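You operate a simulated robot arm through the tools that you are given. There is no shell and no other tool.

You run a simulated robot arm. Do the job below in one go: nothing can be reset, and whatever is moved stays where it is left.

JOB
Rinse the old colour out of the narrow brush, then paint the white test card's band green.
Fine: no other colour gets into the pot; rinse again, brush into the brush jar, lid on. A coat counts when it lies all over at full strength: go over it till it gets no stronger.

The check looks at the end state, three seconds after you hand in, the way a careful person would. Anything else that was tipped, shoved, dropped, spilled or broken makes it a failure. A push-on lid holds only when it is set on centred and level and pressed home; a screw cap is set on level and turned clockwise until tight.

ROBOT AND FRAMES
A 7-joint arm with a two-finger parallel gripper, fixed in place. Base frame: the origin is on the floor under the middle of its stand, x ahead of it, y to its left, z up; the work surface is at about z = 760. Units: mm, degrees, N and s.
With the tool pointing down near the work surface it reaches from about 300 to 700 mm from the base axis. Its first joint turns from -66.0 to 66.0 degrees. Payload 1.57 kg.
Tool frame: the origin (TCP) lies between the finger pads and is the grasp point; the fingertips stand 30 mm ahead of it; z points along the fingers, y is the line along which they close. The gripper opens to 110 mm. The fingers are 24 mm wide and 12 mm thick; the gripper's body (48 by 112 mm) begins 78 mm behind the TCP.
Orientation is that of the tool frame in the base frame, as a unit quaternion [w, x, y, z]. With the fingers straight down and closing along the base's y, the tool's x points along the base's -x, its y along +y and its z along -z.

CONTROLS
- The arm moves only by the tool nudge_tool. Its argument "targets" is a list that holds one entry, the list of rows, each a list of 6 numbers: the shift along the tool's x, y, z in mm, then the turn, a rotation vector about the tool's x, y, z in degrees. In form: [[[x, y, z, wx, wy, wz], ...]]. A call has 1 to 20 rows; each row is the pose to reach, as a shift and turn from the pose commanded when the call began, along the tool's axes at that moment. "gripper" is the closure in counts, from 0 (fully open) to 255 (shut), set as the call begins (left out, the last holds). Each row takes 0.2 s and may step no farther than 50 mm and 8.6 degrees from the row before; otherwise, or with a gripper value out of range, the whole call is refused. A pose out of reach is approached as far as the arm can. The call stops where the force on the tool passes 40 N (or 10 N more than at its start, if that is more) or the arm is blocked; 0.2 s more then pass. The fingers move at their own pace (about 108 mm/s each) and stop on an object; they squeeze with about 22 N. The grip force told is the motor's: it shows also when the fingers shut on nothing. Time passes only in rows, and 0.2 s behind the last, so rows that repeat a pose let the fingers close. It gives the time, the measured TCP pose, the force on the tool (base axes), the opening and the grip force at its end, in the units of the frame above (readings bear some noise), with the torque about the TCP (base axes, N m) and any sound that the robot's microphone picked up.
- Cameras (640 x 400 px; columns grow to the right, rows downward): "scene" is fixed at [179.9, -413.2, 1392.3]; the picture's right is [0.56, -0.83, 0.00], its down [-0.57, -0.39, -0.72] and it looks along [0.60, 0.41, -0.69] (base axes); focal length 330 px, centre (320, 200). "wrist" rides on the gripper at [70, 16, -141] in the tool frame; the picture's right is [-0.23, 0.97, 0.00], its down [-0.85, -0.20, -0.48] and it looks along [-0.47, -0.11, 0.88] (tool axes); focal length 222 px, centre (320, 200). There is no depth. A picture from a camera that has moved, and an enlarged one, comes with that camera's place and axes in the base frame and with its lens.
- capture(camera): a new picture of that camera. No time passes.
- enlarge(camera, box): a new picture of the part [left, top, right, bottom] of that camera's present view, enlarged. No time passes.
- job_done(): hands the job in; it is judged then, once.

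Places have to be worked out from the pictures, the camera data and where the tool is seen. Open the gripper and draw the arm clear of the work before you hand the job in, unless the task says otherwise.

The tools are called as name(argument=value, ...) on one line, values as JSON. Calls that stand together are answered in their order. nudge_tool: Moves the arm, as the interface text tells. Its arguments: {"type":"object","properties":{"targets":{"type":"array"},"gripper":{"type":"number"}},"required":["targets"]} The other tools are called the same way: capture (camera) takes a picture; enlarge (camera, box) takes an enlarged picture of a part of a camera's view; job_done () hands the job in.

At the start:

```text
time: 0.0
tool_pos: [329.5, -330.0, 1193.0]
ee_rot: [0.0, 0.0, 1.0, 0.0]
force: [-0.4, 0.1, -0.2]
moment: [0.0, -0.02, 0.01]
width: 110.0
gripper_force: 0.0
```

scene: 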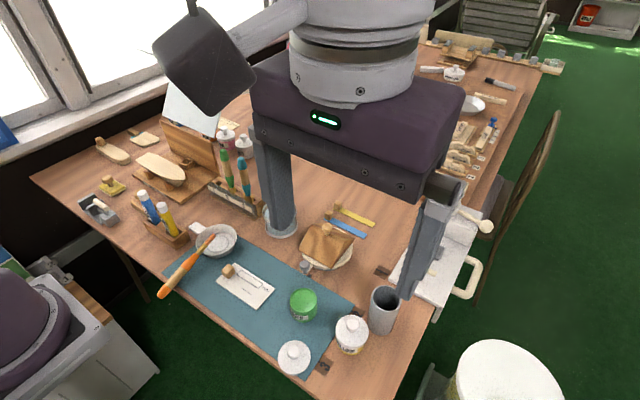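
wrist: 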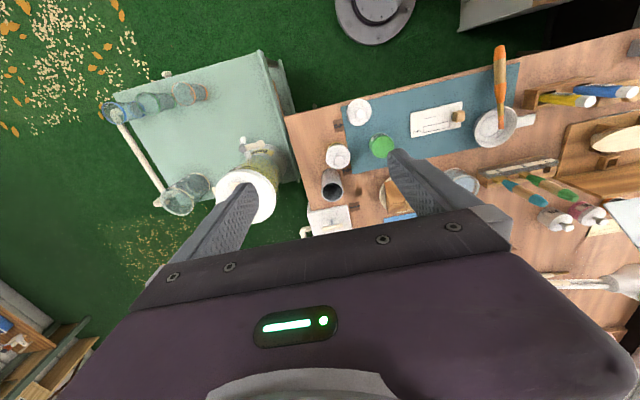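

I'll start by looking closely at the scene to identify the brushes, pots, card and jars.

enlarge(camera="scene", box=[160, 200, 420, 380])

enlarge(camera="scene", box=[70, 90, 290, 250])

enlarge(camera="wrist", box=[280, 30, 640, 255])

enlarge(camera="scene", box=[400, 30, 600, 200])

```text
2.22 times, centred on (290, 290) of scene
camera zoom: at [179.9, -413.2, 1392.3], right [0.56, -0.83, 0.0], down [-0.57, -0.39, -0.72], along [0.6, 0.41, -0.69], focal length 732 px, centre (387, 0)
```

zoom: 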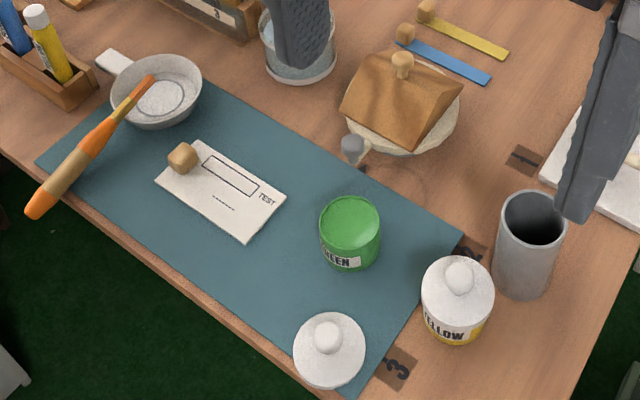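

```text
2.50 times, centred on (180, 170) of scene
camera zoom: at [179.9, -413.2, 1392.3], right [0.56, -0.83, 0.0], down [-0.57, -0.39, -0.72], along [0.6, 0.41, -0.69], focal length 824 px, centre (670, 275)
```

zoom: 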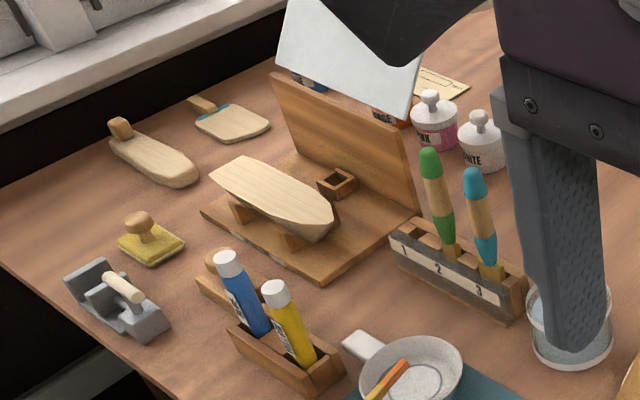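

```text
1.78 times, centred on (460, 142) of wrist
camera zoom: at [260.4, -315.0, 1333.7], right [0.23, 0.97, 0.0], down [0.85, -0.2, 0.48], along [0.47, -0.11, -0.88], focal length 395 px, centre (71, 302)
```

zoom: 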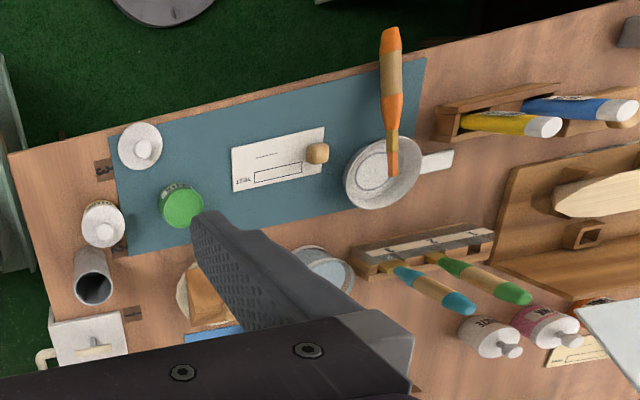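

```text
2.35 times, centred on (500, 115) of scene
camera zoom: at [179.9, -413.2, 1392.3], right [0.56, -0.83, 0.0], down [-0.57, -0.39, -0.72], along [0.6, 0.41, -0.69], focal length 775 px, centre (-104, 400)
```

zoom: 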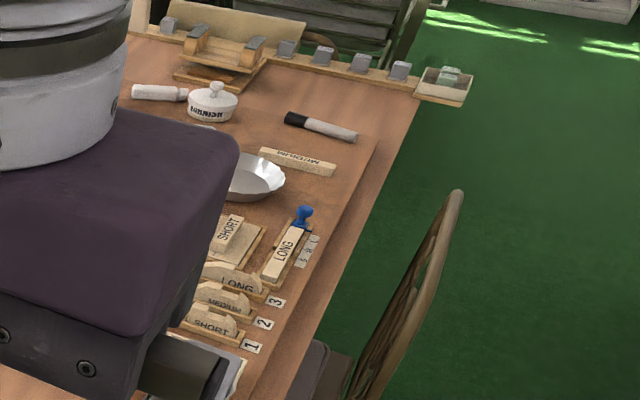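

The gripper blocks part of the scene view, so I'll move the tool left (+y) at this safe height. That gives a view of the table from above with the wrist camera and clears the scene camera.

nudge_tool(targets=[[[0, 45, 0, 0, 0, 0], [0, 90, 0, 0, 0, 0], [0, 135, 0, 0, 0, 0], [0, 180, 0, 0, 0, 0], [0, 225, 0, 0, 0, 0], [0, 270, 0, 0, 0, 0], [0, 310, 0, 0, 0, 0], [0, 310, 0, 0, 0, 0]]])

capture(camera="scene")

capture(camera="wrist")

```text
time: 1.8
tool_pos: [327.8, -20.4, 1192.7]
ee_rot: [-0.001, 0.0, 1.0, 0.0]
force: [1.0, 1.9, 0.5]
moment: [0.01, 0.01, 0.01]
width: 109.9
gripper_force: 0.1
```

```text
taken
```

scene: 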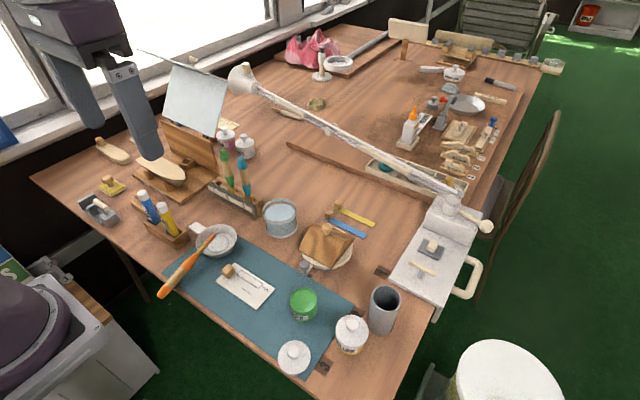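

```text
taken
camera wrist: at [259.1, -4.4, 1333.9], right [0.23, 0.97, 0.0], down [0.85, -0.2, 0.48], along [0.47, -0.11, -0.88], focal length 222 px, centre (320, 200)
```

wrist: 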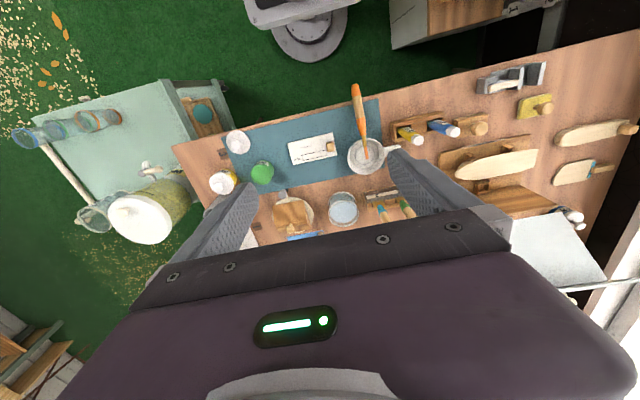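

Now the scene view is clear. I'll zoom on all the relevant areas.

enlarge(camera="scene", box=[150, 215, 290, 305])

enlarge(camera="scene", box=[190, 140, 310, 240])

enlarge(camera="scene", box=[260, 190, 420, 290])

enlarge(camera="scene", box=[270, 270, 430, 380])

enlarge(camera="wrist", box=[190, 80, 450, 240])

```text
4.44 times, centred on (220, 260) of scene
camera zoom: at [179.9, -413.2, 1392.3], right [0.56, -0.83, 0.0], down [-0.57, -0.39, -0.72], along [0.6, 0.41, -0.69], focal length 1465 px, centre (764, -67)
```

zoom: 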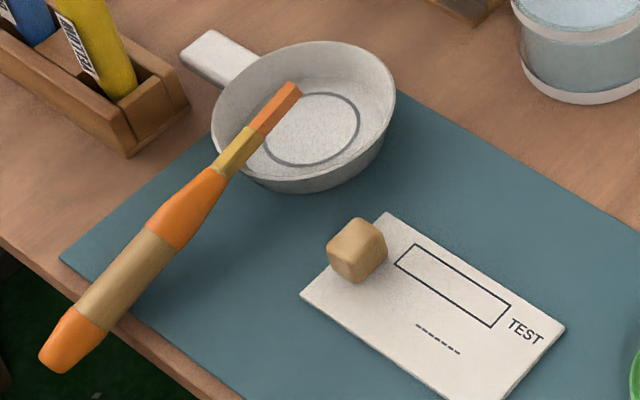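

```text
4.00 times, centred on (250, 190) of scene
camera zoom: at [179.9, -413.2, 1392.3], right [0.56, -0.83, 0.0], down [-0.57, -0.39, -0.72], along [0.6, 0.41, -0.69], focal length 1318 px, centre (600, 240)
```

zoom: 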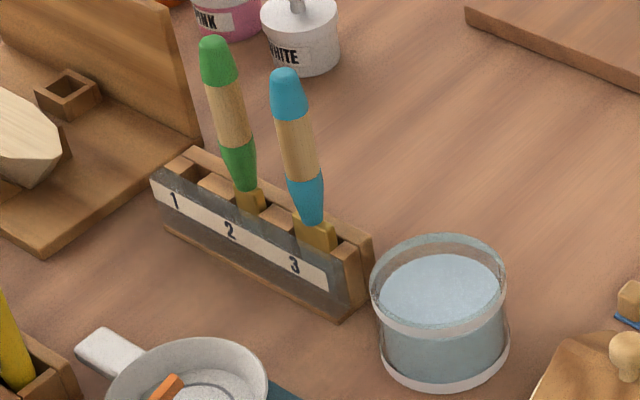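

```text
4.00 times, centred on (340, 240) of scene
camera zoom: at [179.9, -413.2, 1392.3], right [0.56, -0.83, 0.0], down [-0.57, -0.39, -0.72], along [0.6, 0.41, -0.69], focal length 1318 px, centre (240, 40)
```

zoom: 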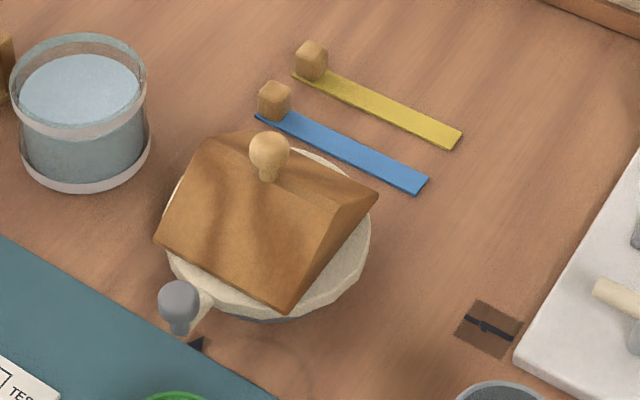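

```text
3.64 times, centred on (350, 325) of scene
camera zoom: at [179.9, -413.2, 1392.3], right [0.56, -0.83, 0.0], down [-0.57, -0.39, -0.72], along [0.6, 0.41, -0.69], focal length 1198 px, centre (211, -254)
```

zoom: 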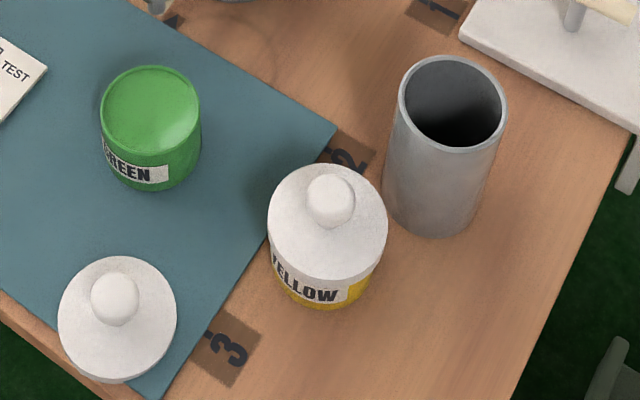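

```text
2.46 times, centred on (320, 160) of wrist
camera zoom: at [259.1, -4.4, 1333.9], right [0.23, 0.97, 0.0], down [0.85, -0.2, 0.48], along [0.47, -0.11, -0.88], focal length 547 px, centre (320, 298)
```

zoom: 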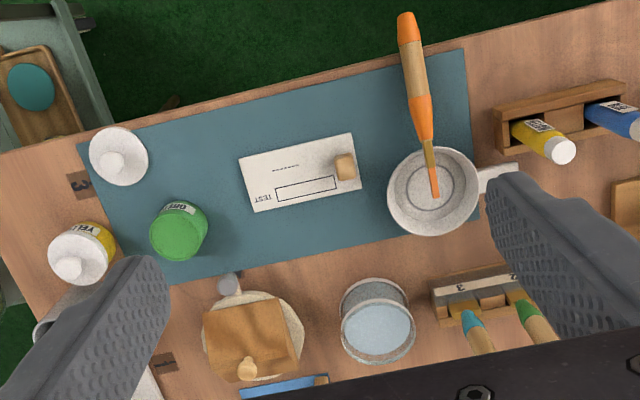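

From the pictures I judge: the orange brush is the narrow one, lying over the white bowl along x at y≈67 (tip ≈(456,67,807), handle end ≈(293,67,771)). I also place the green pot at ≈(438,-199), rim 803, its lid at ≈(352,-240), the water glass at ≈(589,-17), and the brush jar at ≈(500,-341), rim 858. I'll move over the brush handle at a safe height for a closer look.

nudge_tool(targets=[[[-2.6, 14.5, 40, 0, 0, 0], [-5.2, 29, 80, 0, 0, 0], [-7.8, 43.5, 120, 0, 0, 0], [-10.4, 58, 160, 0, 0, 0], [-13, 72.5, 200, 0, 0, 0], [-15.5, 87, 243, 0, 0, 0], [-15.5, 87, 243, 0, 0, 0]]])

capture(camera="wrist")

capture(camera="scene")

```text
time: 3.4
tool_pos: [345.3, 65.7, 949.5]
ee_rot: [0.001, 0.001, 1.0, 0.0]
force: [-0.2, -0.6, -0.6]
moment: [-0.02, -0.01, -0.02]
width: 110.0
gripper_force: 0.1
```

```text
taken
camera wrist: at [276.0, 82.1, 1091.1], right [0.23, 0.97, 0.0], down [0.85, -0.2, 0.48], along [0.47, -0.11, -0.88], focal length 222 px, centre (320, 200)
```

wrist: 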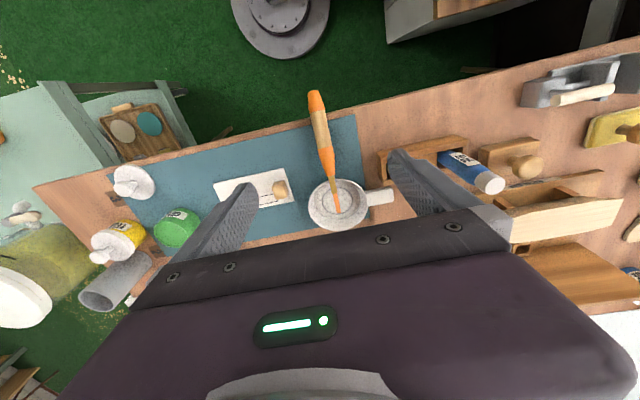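

```text
taken
```

scene: 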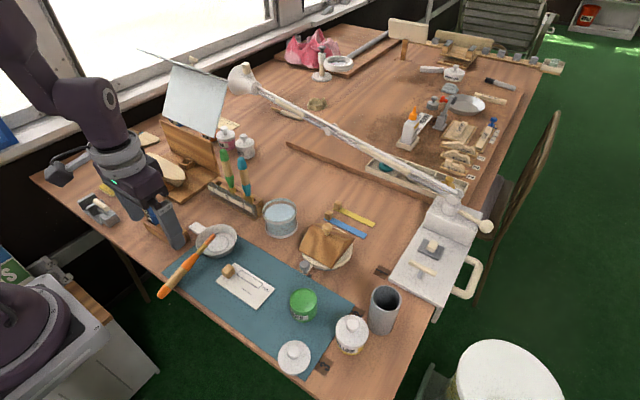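

The brush is nicely visible. I'll zoom in on it with the wrist camera to locate its axis, the handle, the table edge and the bristles.

enlarge(camera="wrist", box=[260, 80, 420, 240])

enlarge(camera="wrist", box=[100, 140, 300, 265])

```text
2.50 times, centred on (340, 160) of wrist
camera zoom: at [276.0, 82.1, 1091.1], right [0.23, 0.97, 0.0], down [0.85, -0.2, 0.48], along [0.47, -0.11, -0.88], focal length 555 px, centre (270, 300)
```

zoom: 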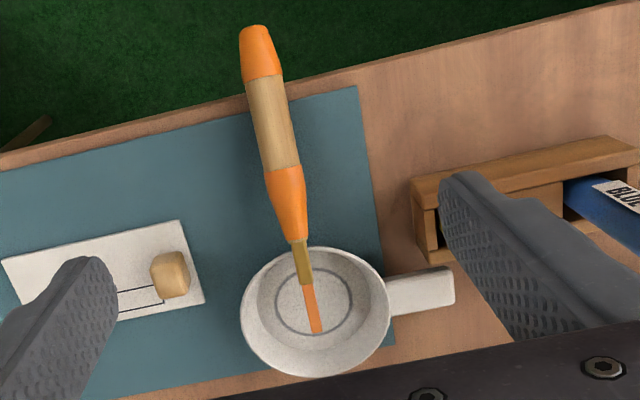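

```text
3.20 times, centred on (200, 202) of wrist
camera zoom: at [276.0, 82.1, 1091.1], right [0.23, 0.97, 0.0], down [0.85, -0.2, 0.48], along [0.47, -0.11, -0.88], focal length 711 px, centre (704, 192)
```

zoom: 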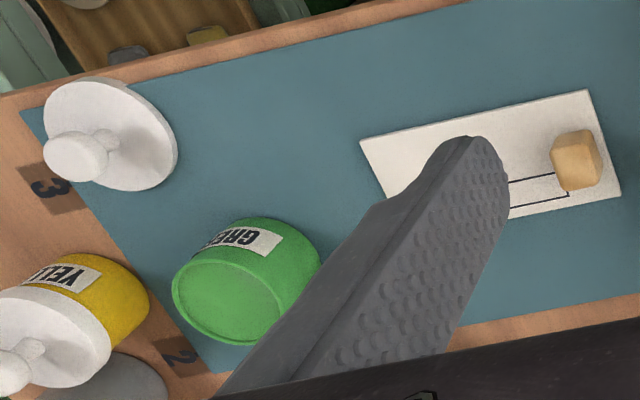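

Refined: brush axis runs from the handle end ≈(291,70,768) to the tip ≈(458,69,804), with ~30 mm of handle overhanging the table edge. To end up with the bristles pointing down, I plan to grasp with the tool tilted ~45° forward and then spin it 180°. I'll first test that tilt is reachable up here.

nudge_tool(targets=[[[0, 0, 0, 0, -7.5, 0], [0, 0, 0, 0, -15, 0], [0, 0, 0, 0, -22.5, 0], [0, 0, 0, 0, -30, 0], [0, 0, 0, 0, -37.5, 0], [0, 0, 0, 0, -45, 0], [0, 0, 0, 0, -45, 0], [0, 0, 0, 0, -45, 0]]])

capture(camera="scene")

capture(camera="wrist")

```text
time: 5.2
tool_pos: [383.7, 135.6, 910.2]
ee_rot: [0.295, -0.092, 0.95, -0.03]
force: [0.4, 0.1, 1.3]
moment: [-0.02, 0.09, -0.01]
width: 109.9
gripper_force: 0.1
out of reach, approached as far as the arm can: row 3, 4, 5, 6, 7, 8
```

```text
taken
```

scene: 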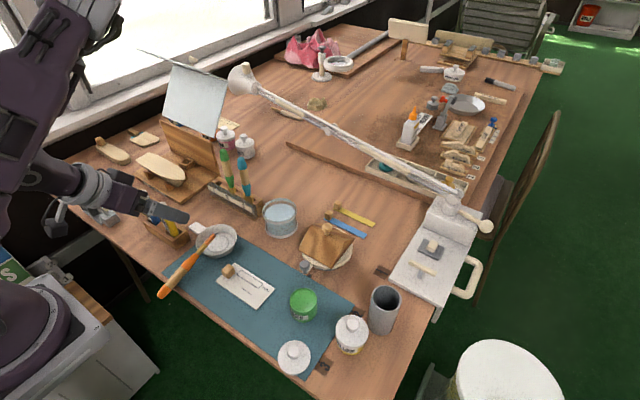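

```text
taken
camera wrist: at [245.3, 137.3, 986.0], right [0.03, 1.0, 0.02], down [0.45, -0.03, 0.89], along [0.89, -0.02, -0.45], focal length 222 px, centre (320, 200)
```

wrist: 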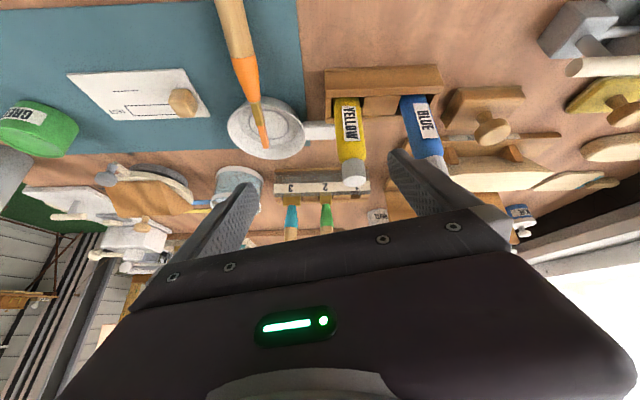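

The 45° forward tilt is out of reach this close to the base (it reached ~34° at radius 407). I'll undo the tilt and then test how far the wrist can spin at a comfortable radius.

nudge_tool(targets=[[[0, 0, 0, 0, 7.5, 0], [0, 0, 0, 0, 15, 0], [0, 0, 0, 0, 22.5, 0], [0, 0, 0, 0, 30, 0], [0, 0, 0, 0, 35, 0], [0, 0, 0, 0, 35, 0]]])

```text
time: 6.6
tool_pos: [384.1, 136.9, 911.3]
ee_rot: [-0.002, -0.08, 0.995, -0.053]
force: [-0.4, 0.0, 0.0]
moment: [0.04, 0.01, 0.02]
width: 110.2
gripper_force: 0.0
```

The commanded pose now follows where the arm really got to. I'll go to a comfortable spot about (450, 0, 1000), straightening the tool to exact straight-down.

nudge_tool(targets=[[[-8.5, -30.7, -14.7, -1.2, -0.05, 1.8], [-16.9, -61.4, -29.5, -2.4, -0.1, 3.6], [-25.4, -92.2, -44.2, -3.6, -0.14, 5.4], [-33.8, -122.9, -59, -4.8, -0.2, 7.3], [-42.3, -153.6, -73.7, -6.04, -0.23, 9.1], [-42.3, -153.6, -73.7, -6.04, -0.23, 9.1]]])

```text
time: 8.0
tool_pos: [452.1, 1.1, 1000.8]
ee_rot: [-0.001, -0.001, 1.0, -0.001]
force: [0.4, -0.4, 0.3]
moment: [0.02, -0.05, 0.01]
width: 110.0
gripper_force: 0.0
```

Now at straight-down (452,1,1001). Testing the spin about the tool axis in the positive direction.

nudge_tool(targets=[[[0, 0, 0, 0, 0, 8.5], [0, 0, 0, 0, 0, 17], [0, 0, 0, 0, 0, 25.5], [0, 0, 0, 0, 0, 34], [0, 0, 0, 0, 0, 42.5], [0, 0, 0, 0, 0, 51], [0, 0, 0, 0, 0, 59.5], [0, 0, 0, 0, 0, 68], [0, 0, 0, 0, 0, 76.5], [0, 0, 0, 0, 0, 85], [0, 0, 0, 0, 0, 93.5], [0, 0, 0, 0, 0, 102], [0, 0, 0, 0, 0, 110.5], [0, 0, 0, 0, 0, 119], [0, 0, 0, 0, 0, 127.5], [0, 0, 0, 0, 0, 136], [0, 0, 0, 0, 0, 144.5], [0, 0, 0, 0, 0, 153], [0, 0, 0, 0, 0, 161.5], [0, 0, 0, 0, 0, 170]]])

```text
time: 12.2
tool_pos: [449.8, -0.2, 999.9]
ee_rot: [0.001, 0.996, 0.088, -0.001]
force: [0.1, 0.0, 0.0]
moment: [0.0, -0.01, -0.02]
width: 110.0
gripper_force: 0.0
```

The wrist spins +170° without trouble. I'll finish to 180°, move to about (520,0,900), then test a 50° forward tilt there (the intended working attitude).

nudge_tool(targets=[[[23, 4.1, 33, 0, 0, 3.4], [46, 8.2, 66, 0, 0, 6.8], [68.9, 12.3, 100, 0, 0, 10.1], [68.9, 12.3, 100, 0, 0, 10.1]]])

nudge_tool(targets=[[[0, 0, 0, 0, 8, 0], [0, 0, 0, 0, 16, 0], [0, 0, 0, 0, 24, 0], [0, 0, 0, 0, 32, 0], [0, 0, 0, 0, 40, 0], [0, 0, 0, 0, 48, 0], [0, 0, 0, 0, 55, 0], [0, 0, 0, 0, 55, 0]]])

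capture(camera="scene")

capture(camera="wrist")

```text
time: 13.2
tool_pos: [520.5, -0.8, 900.0]
ee_rot: [0.0, 1.0, 0.0, 0.001]
force: [-0.2, 0.7, 0.2]
moment: [0.02, -0.03, -0.02]
width: 110.0
gripper_force: 0.1
```

```text
time: 15.0
tool_pos: [520.4, -0.5, 900.2]
ee_rot: [0.001, 0.887, 0.001, 0.462]
force: [1.1, 0.8, 0.0]
moment: [0.0, -0.02, 0.02]
width: 109.8
gripper_force: 0.1
out of reach, approached as far as the arm can: row 3
```

```text
taken
```

scene: 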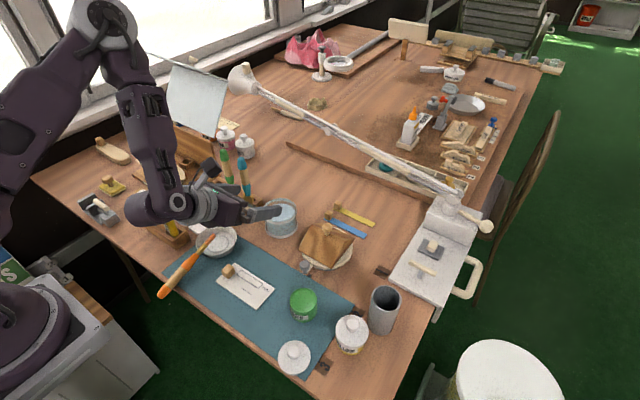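

```text
taken
camera wrist: at [444.5, -16.7, 1038.5], right [-0.13, -0.97, -0.18], down [-0.88, 0.2, -0.43], along [0.45, 0.11, -0.89], focal length 222 px, centre (320, 200)
```

wrist: 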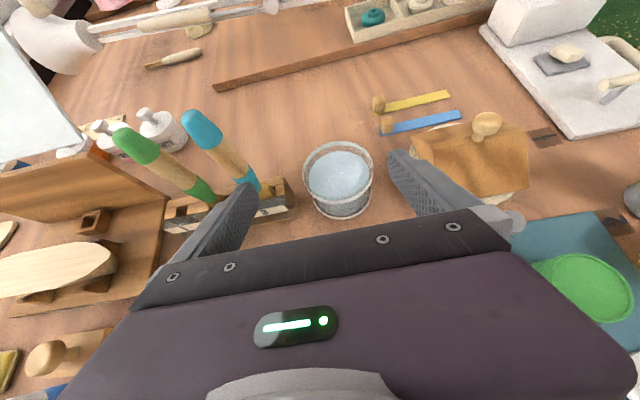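

The 55° forward tilt at radius 520 with 180° spin works. So the plan is: grasp at spin 0 with a ~20° forward tilt, then work at spin 180 with ~50–55° tilt, giving the brush ~60° downward. Now I undo the tilt and spin back.

nudge_tool(targets=[[[0, 0, 0, 0, -8, 0], [0, 0, 0, 0, -16, 0], [0, 0, 0, 0, -24, 0], [0, 0, 0, 0, -32, 0], [0, 0, 0, 0, -40, 0], [0, 0, 0, 0, -48, 0], [0, 0, 0, 0, -55, 0], [0, 0, 0, 0, -55, 0]]])

nudge_tool(targets=[[[-5, -5, 0, 0, 0, -8.5], [-10, -10, 0, 0, 0, -17], [-15, -15, 0, 0, 0, -25.5], [-20, -20, 0, 0, 0, -34], [-25, -25, 0, 0, 0, -42.5], [-30, -30, 0, 0, 0, -51], [-35, -35, 0, 0, 0, -59.5], [-40, -40, 0, 0, 0, -68], [-45, -45, 0, 0, 0, -76.5], [-50, -50, 0, 0, 0, -85], [-55, -55, 0, 0, 0, -93.5], [-60, -60, 0, 0, 0, -102], [-65, -65, 0, 0, 0, -110.5], [-70, -69, 0, 0, 0, -119], [-80, -69, 0, 0, 0, -127.5], [-90, -69, 0, 0, 0, -136], [-100, -69, 0, 0, 0, -144.5], [-110, -69, 0, 0, 0, -153], [-120, -69, 0, 0, 0, -161.5], [-130, -69, 0, 0, 0, -170]]], gripper=116)

```text
time: 16.8
tool_pos: [519.4, -0.5, 900.8]
ee_rot: [0.001, 1.0, 0.0, -0.001]
force: [-0.1, 0.4, -0.2]
moment: [0.02, -0.02, -0.01]
width: 110.0
gripper_force: 0.0
```

```text
time: 21.0
tool_pos: [389.4, 68.2, 901.0]
ee_rot: [0.0, 0.086, 0.996, -0.001]
force: [-0.6, -0.1, 0.6]
moment: [-0.01, -0.01, 0.0]
width: 60.1
gripper_force: 0.1
```

Finishing the spin to exactly 0 and moving to just above the grip point at (366.5,69.5,860), then a test tilt of −20°.

nudge_tool(targets=[[[11.6, -1.7, 20, 0, 0, -5], [23.2, -3.5, 40, 0, 0, -9.9], [23.2, -3.5, 40, 0, 0, -9.9]]])

nudge_tool(targets=[[[0, 0, 0, 0, -7, 0], [0, 0, 0, 0, -14, 0], [0, 0, 0, 0, -20, 0], [0, 0, 0, 0, -20, 0]]])

capture(camera="wrist")

capture(camera="scene")

```text
time: 21.8
tool_pos: [366.0, 65.9, 859.3]
ee_rot: [-0.001, 0.001, 1.0, -0.001]
force: [-1.0, 0.2, -0.7]
moment: [0.0, 0.0, -0.01]
width: 60.0
gripper_force: 0.2
```

```text
time: 22.8
tool_pos: [360.4, 80.3, 847.6]
ee_rot: [0.154, -0.026, 0.988, 0.003]
force: [-0.4, -0.1, -0.8]
moment: [0.01, 0.02, 0.01]
width: 60.3
gripper_force: 0.1
out of reach, approached as far as the arm can: row 3
```

```text
taken
camera wrist: at [251.2, 89.9, 960.8], right [0.16, 0.98, 0.07], down [0.68, -0.16, 0.72], along [0.72, -0.07, -0.69], focal length 222 px, centre (320, 200)
```

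wrist: 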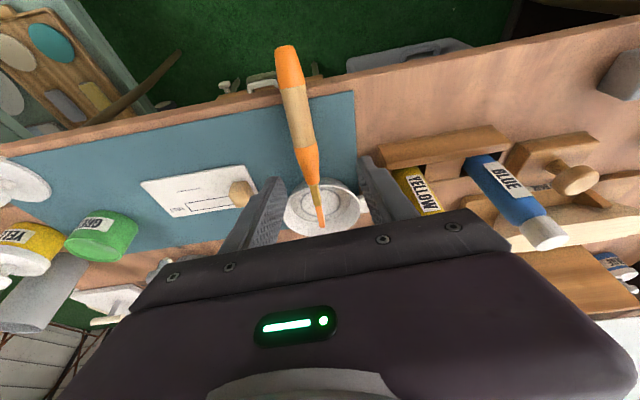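

```text
taken
```

scene: 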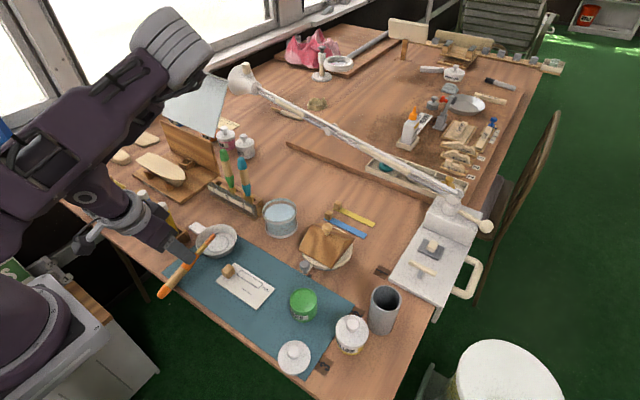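

20° is just past the limit, but 14° was fine, so I'll grasp at 14° tilt. I correct the attitude and centre over the brush axis (y≈70 at x≈370), at height 840.

nudge_tool(targets=[[[-1.5, -5.3, 4.5, 0.35, 1.85, 1.45], [-2.9, -10.6, 8.9, 0.7, 3.7, 2.9], [-2.9, -10.6, 8.9, 0.7, 3.7, 2.9], [-2.9, -10.6, 8.9, 0.7, 3.7, 2.9]]])

enlarge(camera="wrist", box=[240, 60, 400, 240])

enlarge(camera="scene", box=[140, 200, 280, 310])

```text
time: 23.8
tool_pos: [372.6, 58.3, 852.9]
ee_rot: [0.141, 0.025, 0.99, -0.003]
force: [0.1, -0.3, -0.7]
moment: [0.03, 0.04, -0.02]
width: 60.2
gripper_force: 0.1
```

```text
2.22 times, centred on (320, 150) of wrist
camera zoom: at [267.4, 78.8, 969.3], right [0.27, 0.96, 0.07], down [0.68, -0.24, 0.7], along [0.69, -0.14, -0.71], focal length 494 px, centre (320, 311)
```

zoom: 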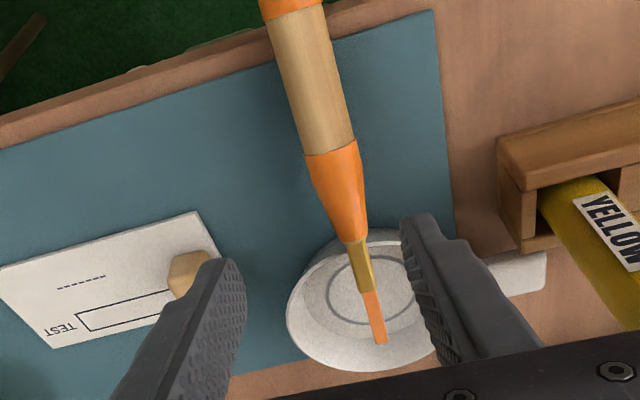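

```text
3.64 times, centred on (210, 255) of scene
camera zoom: at [179.9, -413.2, 1392.3], right [0.56, -0.83, 0.0], down [-0.57, -0.39, -0.72], along [0.6, 0.41, -0.69], focal length 1198 px, centre (720, 0)
```

zoom: 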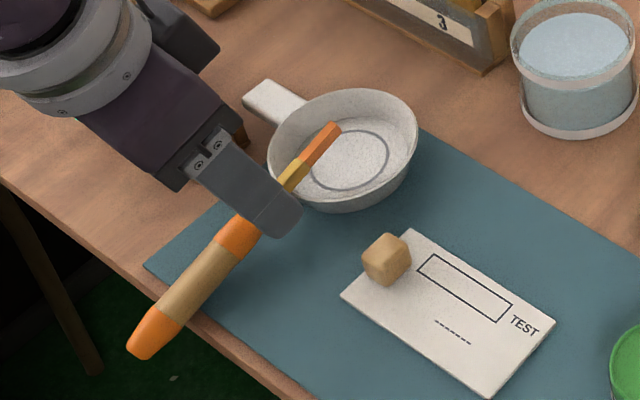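

The reading shows the arm was still converging (row 3 was only a transient), so the real command had been reached. I'll hold for a moment to read a settled pose.

nudge_tool(targets=[[[0, 0, 0, 0, 0, 0], [0, 0, 0, 0, 0, 0], [0, 0, 0, 0, 0, 0]]])

```text
time: 24.6
tool_pos: [371.7, 58.4, 854.0]
ee_rot: [0.141, 0.027, 0.99, -0.002]
force: [-0.2, 0.3, -0.1]
moment: [0.02, 0.0, -0.05]
width: 59.8
gripper_force: 0.1
```

Settled at (371.7,58.4,854) with 16° tilt and ~3° yaw error. I'll correct to a 15° tilt, zero yaw, and move to just above the grip spot (353,70.3,825).

nudge_tool(targets=[[[13.3, 5.4, 11.3, -0.35, 0.6, -1.5], [26.7, 10.8, 22.5, -0.7, 1.2, -3.0], [26.7, 10.8, 22.5, -0.7, 1.2, -3.0], [26.7, 10.8, 22.5, -0.7, 1.2, -3.0], [26.7, 10.8, 22.5, -0.7, 1.2, -3.0]]])

enlarge(camera="wrist", box=[220, 60, 420, 240])

enlarge(camera="scene", box=[140, 200, 280, 310])

```text
time: 25.8
tool_pos: [352.3, 70.2, 824.0]
ee_rot: [0.131, 0.0, 0.991, 0.0]
force: [0.7, 0.1, 0.6]
moment: [0.01, -0.01, 0.01]
width: 59.9
gripper_force: 0.0
```

```text
2.22 times, centred on (320, 150) of wrist
camera zoom: at [249.6, 85.3, 942.2], right [0.22, 0.97, 0.06], down [0.7, -0.2, 0.68], along [0.68, -0.11, -0.73], focal length 494 px, centre (320, 311)
```

zoom: 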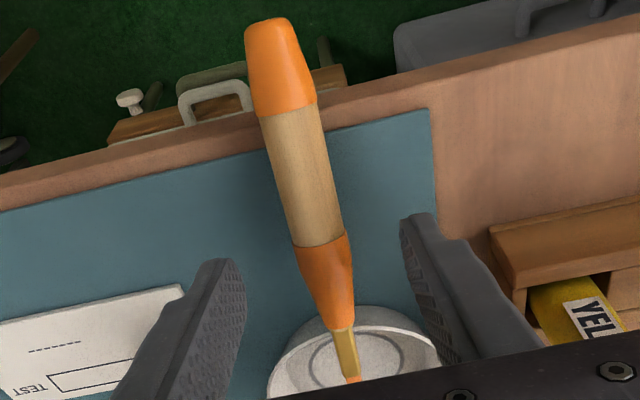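

```text
3.64 times, centred on (210, 255) of scene
camera zoom: at [179.9, -413.2, 1392.3], right [0.56, -0.83, 0.0], down [-0.57, -0.39, -0.72], along [0.6, 0.41, -0.69], focal length 1198 px, centre (720, 0)
```

zoom: 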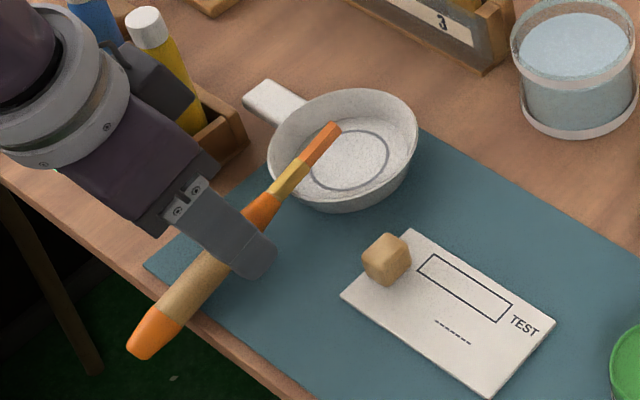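

Centred over the handle, attitude good. I descend to z≈797.5 (finger tips stay ~4 mm above the mat), watching the force.

nudge_tool(targets=[[[2.1, 0, 8.6, 0, 0, 0], [4.1, 0, 17.2, 0, 0, 0], [6.2, 0, 25.8, 0, 0, 0], [6.2, 0, 25.8, 0, 0, 0], [6.2, 0, 25.8, 0, 0, 0]]])

capture(camera="wrist")

enlarge(camera="scene", box=[140, 200, 280, 310])

```text
time: 27.0
tool_pos: [354.1, 68.9, 798.4]
ee_rot: [0.132, 0.0, 0.991, 0.0]
force: [-0.1, 0.7, -0.3]
moment: [0.04, 0.03, 0.0]
width: 59.9
gripper_force: 0.0
```

```text
taken
camera wrist: at [250.4, 85.4, 915.9], right [0.22, 0.97, 0.06], down [0.7, -0.2, 0.68], along [0.68, -0.11, -0.73], focal length 222 px, centre (320, 200)
```

wrist: 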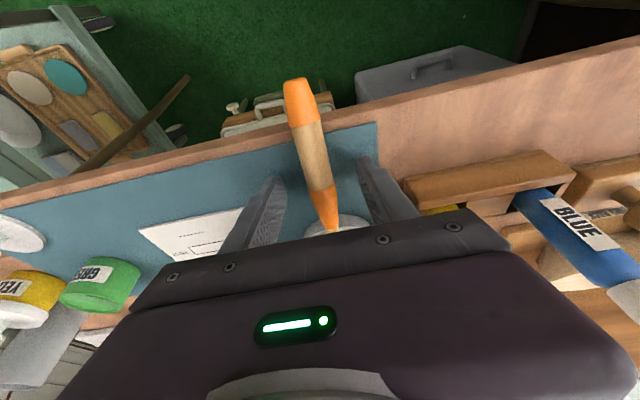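

```text
3.64 times, centred on (210, 255) of scene
camera zoom: at [179.9, -413.2, 1392.3], right [0.56, -0.83, 0.0], down [-0.57, -0.39, -0.72], along [0.6, 0.41, -0.69], focal length 1198 px, centre (720, 0)
```

zoom: 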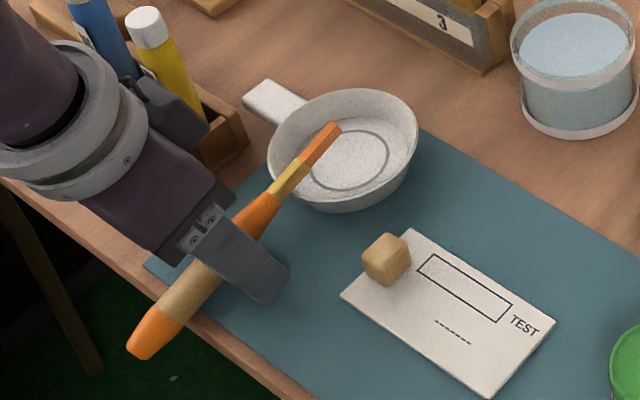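

The fingers straddle the handle and nothing is touched. Closing the gripper on the handle.

nudge_tool(targets=[[[0, 0, 0, 0, 0, 0], [0, 0, 0, 0, 0, 0], [0, 0, 0, 0, 0, 0], [0, 0, 0, 0, 0, 0]]], gripper=255)

capture(camera="wrist")

enlarge(camera="scene", box=[140, 200, 280, 310])

```text
time: 28.0
tool_pos: [353.5, 69.4, 798.9]
ee_rot: [0.131, 0.0, 0.991, 0.0]
force: [0.6, 0.9, 1.1]
moment: [0.04, 0.01, -0.01]
width: 18.9
gripper_force: 21.9
```

```text
taken
camera wrist: at [250.4, 85.4, 916.0], right [0.22, 0.97, 0.06], down [0.7, -0.2, 0.68], along [0.68, -0.11, -0.73], focal length 222 px, centre (320, 200)
```

wrist: 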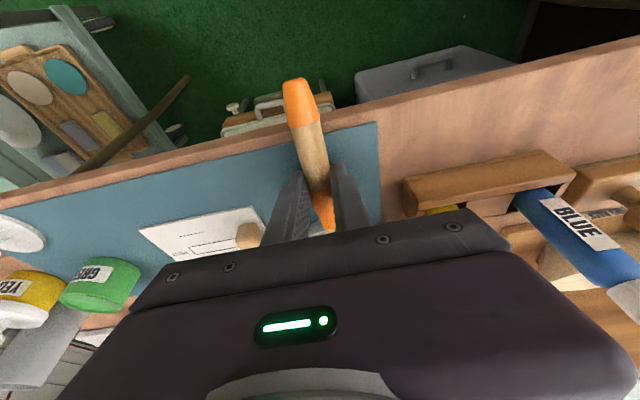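

```text
3.64 times, centred on (210, 255) of scene
camera zoom: at [179.9, -413.2, 1392.3], right [0.56, -0.83, 0.0], down [-0.57, -0.39, -0.72], along [0.6, 0.41, -0.69], focal length 1198 px, centre (720, 0)
```

zoom: 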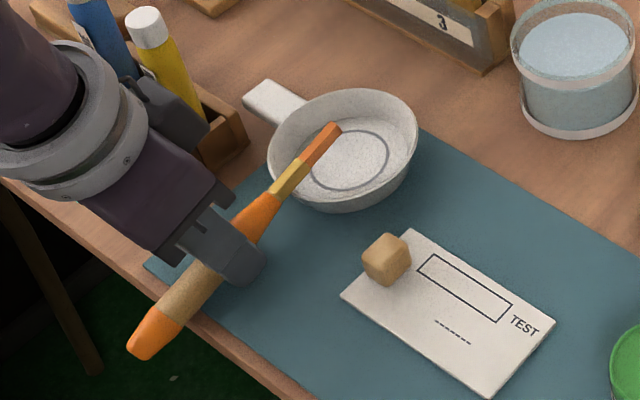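

Gripped: 18.9 mm, 21.9 N. I lift straight up ~150 mm, in gentle steps.

nudge_tool(targets=[[[-2.6, 0, -9.7, 0, 0, 0], [-7.8, 0, -29, 0, 0, 0], [-15.5, 0, -58, 0, 0, 0], [-23.3, 0, -87, 0, 0, 0], [-31, 0, -116, 0, 0, 0], [-38.8, 0, -145, 0, 0, 0], [-38.8, 0, -145, 0, 0, 0]]])

capture(camera="scene")

capture(camera="wrist")

```text
time: 29.6
tool_pos: [353.0, 69.6, 948.4]
ee_rot: [0.131, 0.0, 0.991, 0.0]
force: [0.2, -0.3, 0.3]
moment: [-0.03, 0.02, 0.01]
width: 18.7
gripper_force: 22.3
```

```text
taken
```

scene: 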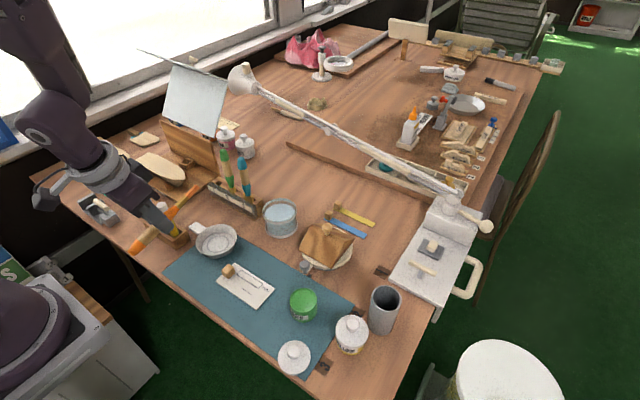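

```text
taken
camera wrist: at [249.3, 85.2, 1066.7], right [0.22, 0.97, 0.06], down [0.7, -0.2, 0.68], along [0.68, -0.11, -0.73], focal length 222 px, centre (320, 200)
```

wrist: 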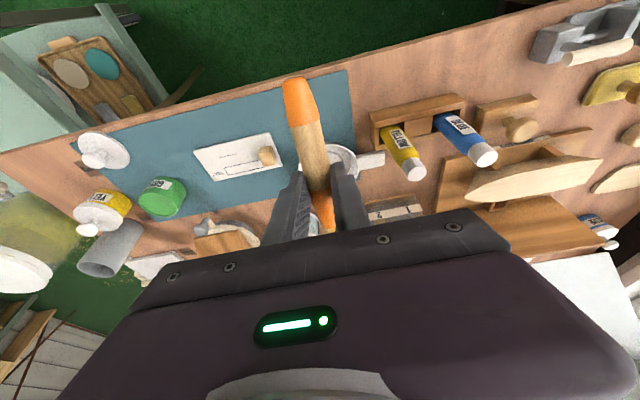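

Brush lifted and firm. I move to about (450,0,1020) while straightening the tool, then will spin 180°.

nudge_tool(targets=[[[-28, -17.4, -11.1, 0, 3.8, 0], [-56, -34.8, -22.2, 0, 7.6, 0], [-84, -52.2, -33.3, 0, 11.4, 0], [-112.3, -69.6, -44.4, 0, 15, 0], [-112.3, -69.6, -44.4, 0, 15, 0], [-112.3, -69.6, -44.4, 0, 15, 0]]])

nudge_tool(targets=[[[0, 0, 0, 0, 0, 8.5], [0, 0, 0, 0, 0, 17], [0, 0, 0, 0, 0, 25.5], [0, 0, 0, 0, 0, 34], [0, 0, 0, 0, 0, 42.5], [0, 0, 0, 0, 0, 51], [0, 0, 0, 0, 0, 59.5], [0, 0, 0, 0, 0, 68], [0, 0, 0, 0, 0, 76.5], [0, 0, 0, 0, 0, 85], [0, 0, 0, 0, 0, 93.5], [0, 0, 0, 0, 0, 102], [0, 0, 0, 0, 0, 110.5], [0, 0, 0, 0, 0, 119], [0, 0, 0, 0, 0, 127.5], [0, 0, 0, 0, 0, 136], [0, 0, 0, 0, 0, 144.5], [0, 0, 0, 0, 0, 153], [0, 0, 0, 0, 0, 161.5], [0, 0, 0, 0, 0, 170]]])

capture(camera="scene")

```text
time: 31.0
tool_pos: [450.4, -1.5, 1019.0]
ee_rot: [-0.001, 0.0, 1.0, 0.0]
force: [0.1, -0.1, 0.2]
moment: [-0.01, 0.0, -0.03]
width: 18.8
gripper_force: 22.1
```

```text
time: 35.2
tool_pos: [451.0, 0.2, 1020.3]
ee_rot: [0.0, 0.996, 0.086, 0.001]
force: [-0.7, -0.5, -0.3]
moment: [0.01, 0.01, -0.01]
width: 18.8
gripper_force: 21.5
```

```text
taken
```

scene: 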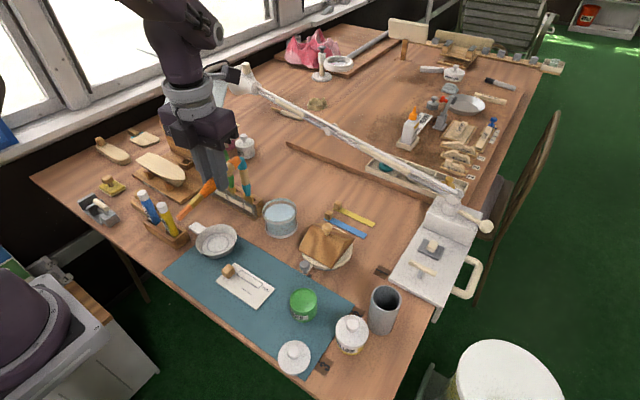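

The brush tip now points back toward the base. I finish the spin and move over the water glass at (622,-17,1000), still high.

nudge_tool(targets=[[[41.6, 11.5, 5, 0, 0, 2.5], [83.1, 23, 10, 0, 0, 5], [124.7, 34.6, 15, 0, 0, 7.5], [166.3, 46.1, 20, 0, 0, 9.9], [166.3, 46.1, 20, 0, 0, 9.9], [166.3, 46.1, 20, 0, 0, 9.9]]])

nudge_tool(targets=[[[0, 0, 0, 0, 7, 0], [0, 0, 0, 0, 14, 0], [0, 0, 0, 0, 21, 0], [0, 0, 0, 0, 28, 0], [0, 0, 0, 0, 35, 0], [0, 0, 0, 0, 42, 0], [0, 0, 0, 0, 49, 0], [0, 0, 0, 0, 56, 0], [0, 0, 0, 0, 56, 0], [0, 0, 0, 0, 56, 0]]])

capture(camera="scene")

capture(camera="wrist")

```text
time: 36.6
tool_pos: [622.2, -17.2, 1000.0]
ee_rot: [0.0, 1.0, 0.001, 0.0]
force: [-0.2, -0.7, -1.3]
moment: [-0.03, 0.02, 0.02]
width: 19.0
gripper_force: 22.4
```

```text
time: 38.8
tool_pos: [621.9, -16.9, 1000.2]
ee_rot: [0.001, 0.883, 0.0, 0.47]
force: [0.5, -0.3, -0.1]
moment: [0.0, 0.0, 0.0]
width: 18.9
gripper_force: 22.3
out of reach, approached as far as the arm can: row 6
```

```text
taken
```

scene: 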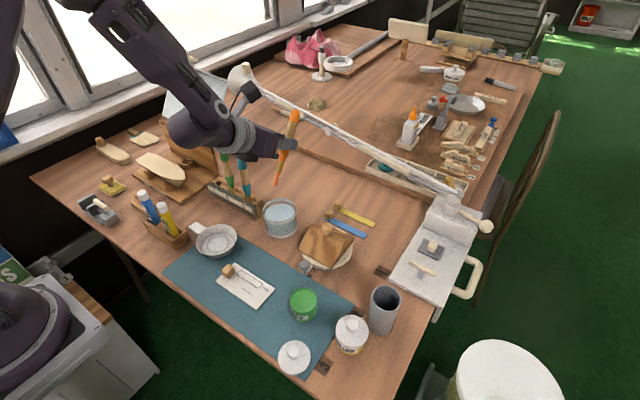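

```text
taken
camera wrist: at [544.9, -32.3, 1136.5], right [-0.13, -0.97, -0.19], down [-0.87, 0.2, -0.44], along [0.47, 0.11, -0.88], focal length 222 px, centre (320, 200)
```

wrist: 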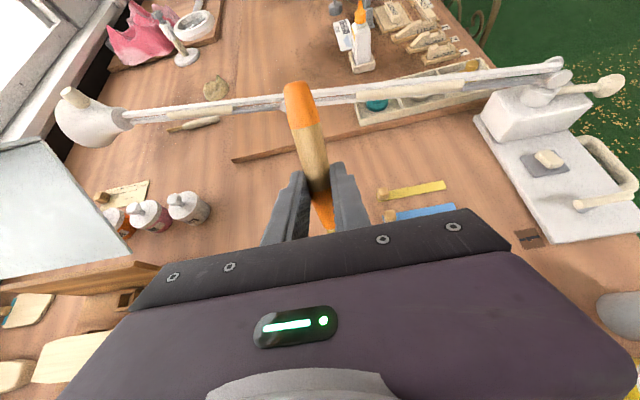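

The brush now points down steeply. I'll zoom in on it to refine the tip position relative to the tool and check the bristle colour.

enlarge(camera="scene", box=[200, 90, 340, 240])

enlarge(camera="wrist", box=[240, 60, 400, 250])

```text
2.67 times, centred on (270, 165) of scene
camera zoom: at [179.9, -413.2, 1392.3], right [0.56, -0.83, 0.0], down [-0.57, -0.39, -0.72], along [0.6, 0.41, -0.69], focal length 879 px, centre (453, 293)
```

zoom: 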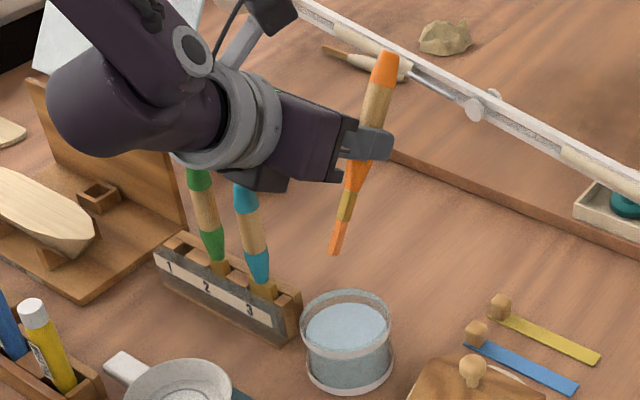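

```text
2.11 times, centred on (320, 155) of wrist
camera zoom: at [544.9, -32.3, 1136.5], right [-0.13, -0.97, -0.19], down [-0.87, 0.2, -0.44], along [0.47, 0.11, -0.88], focal length 468 px, centre (320, 295)
```

zoom: 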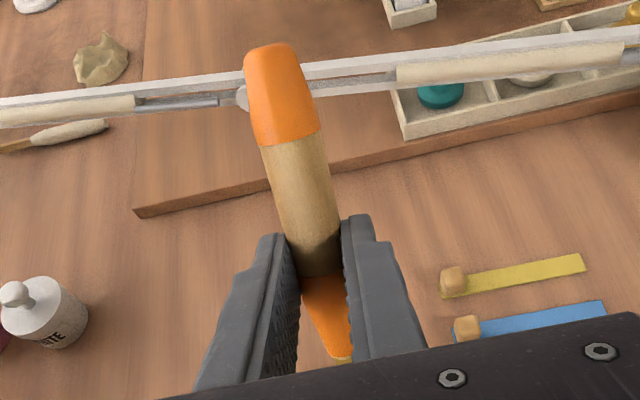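

The predicted tip matches the picture within ~5 mm (≈(582,-16,904)), and the glass centre is ≈(591,-18). I lower vertically by 75 mm so the tip is just above the rim, then check.

nudge_tool(targets=[[[-20.7, 0, 14, 0, 0, 0], [-41.4, 0, 28, 0, 0, 0], [-62.2, 0, 41.9, 0, 0, 0], [-62.2, 0, 41.9, 0, 0, 0], [-62.2, 0, 41.9, 0, 0, 0]]])

enlarge(camera="scene", box=[220, 130, 340, 250])

```text
time: 40.0
tool_pos: [622.1, -15.5, 927.7]
ee_rot: [-0.001, 0.883, 0.002, 0.469]
force: [0.5, 0.2, 0.0]
moment: [0.01, 0.03, -0.03]
width: 18.7
gripper_force: 22.1
```

```text
3.33 times, centred on (280, 190) of scene
camera zoom: at [179.9, -413.2, 1392.3], right [0.56, -0.83, 0.0], down [-0.57, -0.39, -0.72], along [0.6, 0.41, -0.69], focal length 1098 px, centre (453, 233)
```

zoom: 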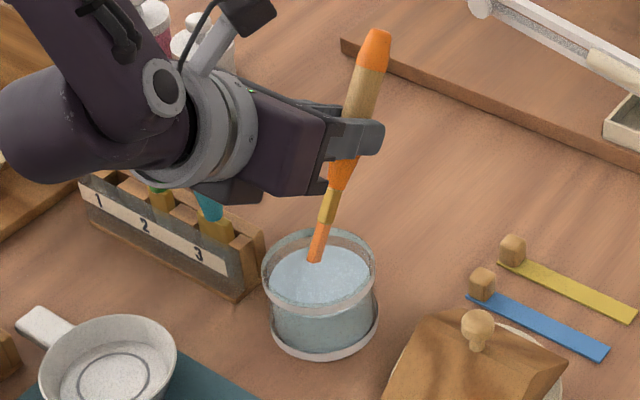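

The tip hangs over the glass, slightly left of centre and clear of the rim. I lower 47 mm more into the water.

nudge_tool(targets=[[[-13, 0, 8.8, 0, 0, 0], [-26, 0, 17.5, 0, 0, 0], [-39, 0, 26.3, 0, 0, 0], [-39, 0, 26.3, 0, 0, 0]]])

enlarge(camera="scene", box=[220, 130, 340, 250])

capture(camera="wrist")

```text
time: 41.0
tool_pos: [621.2, -14.6, 879.1]
ee_rot: [-0.001, 0.883, 0.001, 0.47]
force: [-0.5, -0.3, 0.0]
moment: [-0.02, 0.0, 0.01]
width: 18.6
gripper_force: 21.3
```

```text
3.33 times, centred on (280, 190) of scene
camera zoom: at [179.9, -413.2, 1392.3], right [0.56, -0.83, 0.0], down [-0.57, -0.39, -0.72], along [0.6, 0.41, -0.69], focal length 1098 px, centre (453, 233)
```

zoom: 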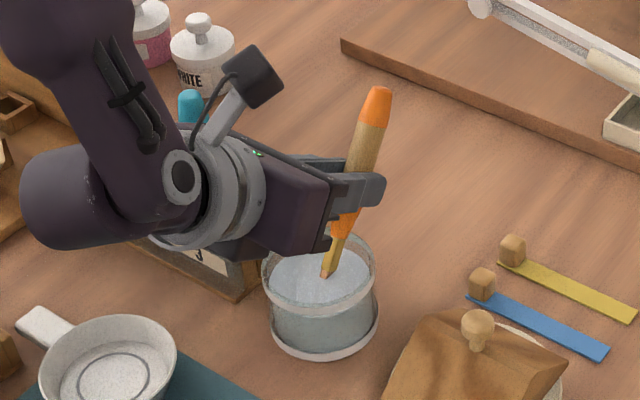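

```text
taken
camera wrist: at [544.7, -31.8, 1015.1], right [-0.12, -0.97, -0.19], down [-0.88, 0.2, -0.44], along [0.47, 0.11, -0.88], focal length 222 px, centre (320, 200)
```

wrist: 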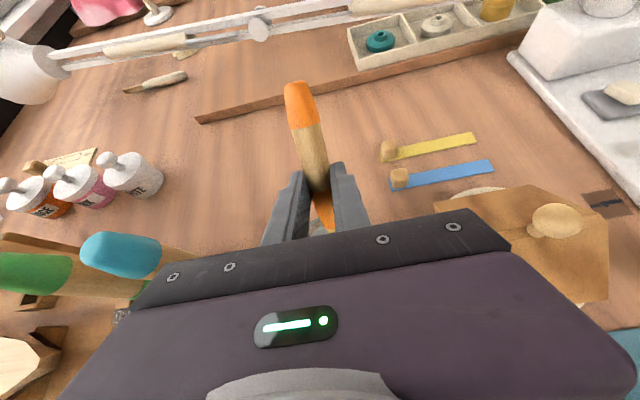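

The bristles are fully under water and the ferrule is at the surface. Now I swish around in small circles.

nudge_tool(targets=[[[4.5, 0, 6.6, 0, 0, 0], [4.5, -10, 6.6, 0, 0, 0], [0, -12, 0, 0, 0, 0], [-5.6, -8, -8.3, 0, 0, 0], [-5.6, 8, -8.3, 0, 0, 0], [0, 12, 0, 0, 0, 0], [4.5, 8, 6.6, 0, 0, 0], [4.5, -10, 6.6, 0, 0, 0], [0, -12, 0, 0, 0, 0], [-5.6, -8, -8.3, 0, 0, 0], [-5.6, 8, -8.3, 0, 0, 0], [0, 12, 0, 0, 0, 0], [4.5, 8, 6.6, 0, 0, 0], [4.5, -10, 6.6, 0, 0, 0], [0, -12, 0, 0, 0, 0], [-5.6, -8, -8.3, 0, 0, 0], [-5.6, 8, -8.3, 0, 0, 0], [0, 12, 0, 0, 0, 0], [0, 0, 0, 0, 0, 0], [0, 0, 0, 0, 0, 0]]])

enlarge(camera="scene", box=[220, 130, 340, 250])

```text
time: 45.2
tool_pos: [621.2, -14.2, 878.2]
ee_rot: [-0.001, 0.883, 0.001, 0.469]
force: [0.1, -0.2, 0.4]
moment: [0.0, 0.0, -0.01]
width: 18.6
gripper_force: 22.4
```

```text
3.33 times, centred on (280, 190) of scene
camera zoom: at [179.9, -413.2, 1392.3], right [0.56, -0.83, 0.0], down [-0.57, -0.39, -0.72], along [0.6, 0.41, -0.69], focal length 1098 px, centre (453, 233)
```

zoom: 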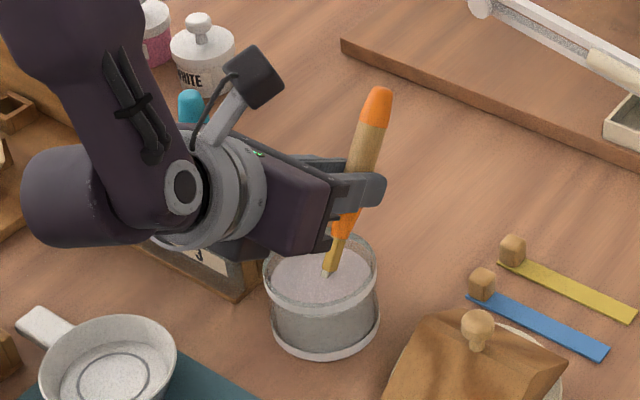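

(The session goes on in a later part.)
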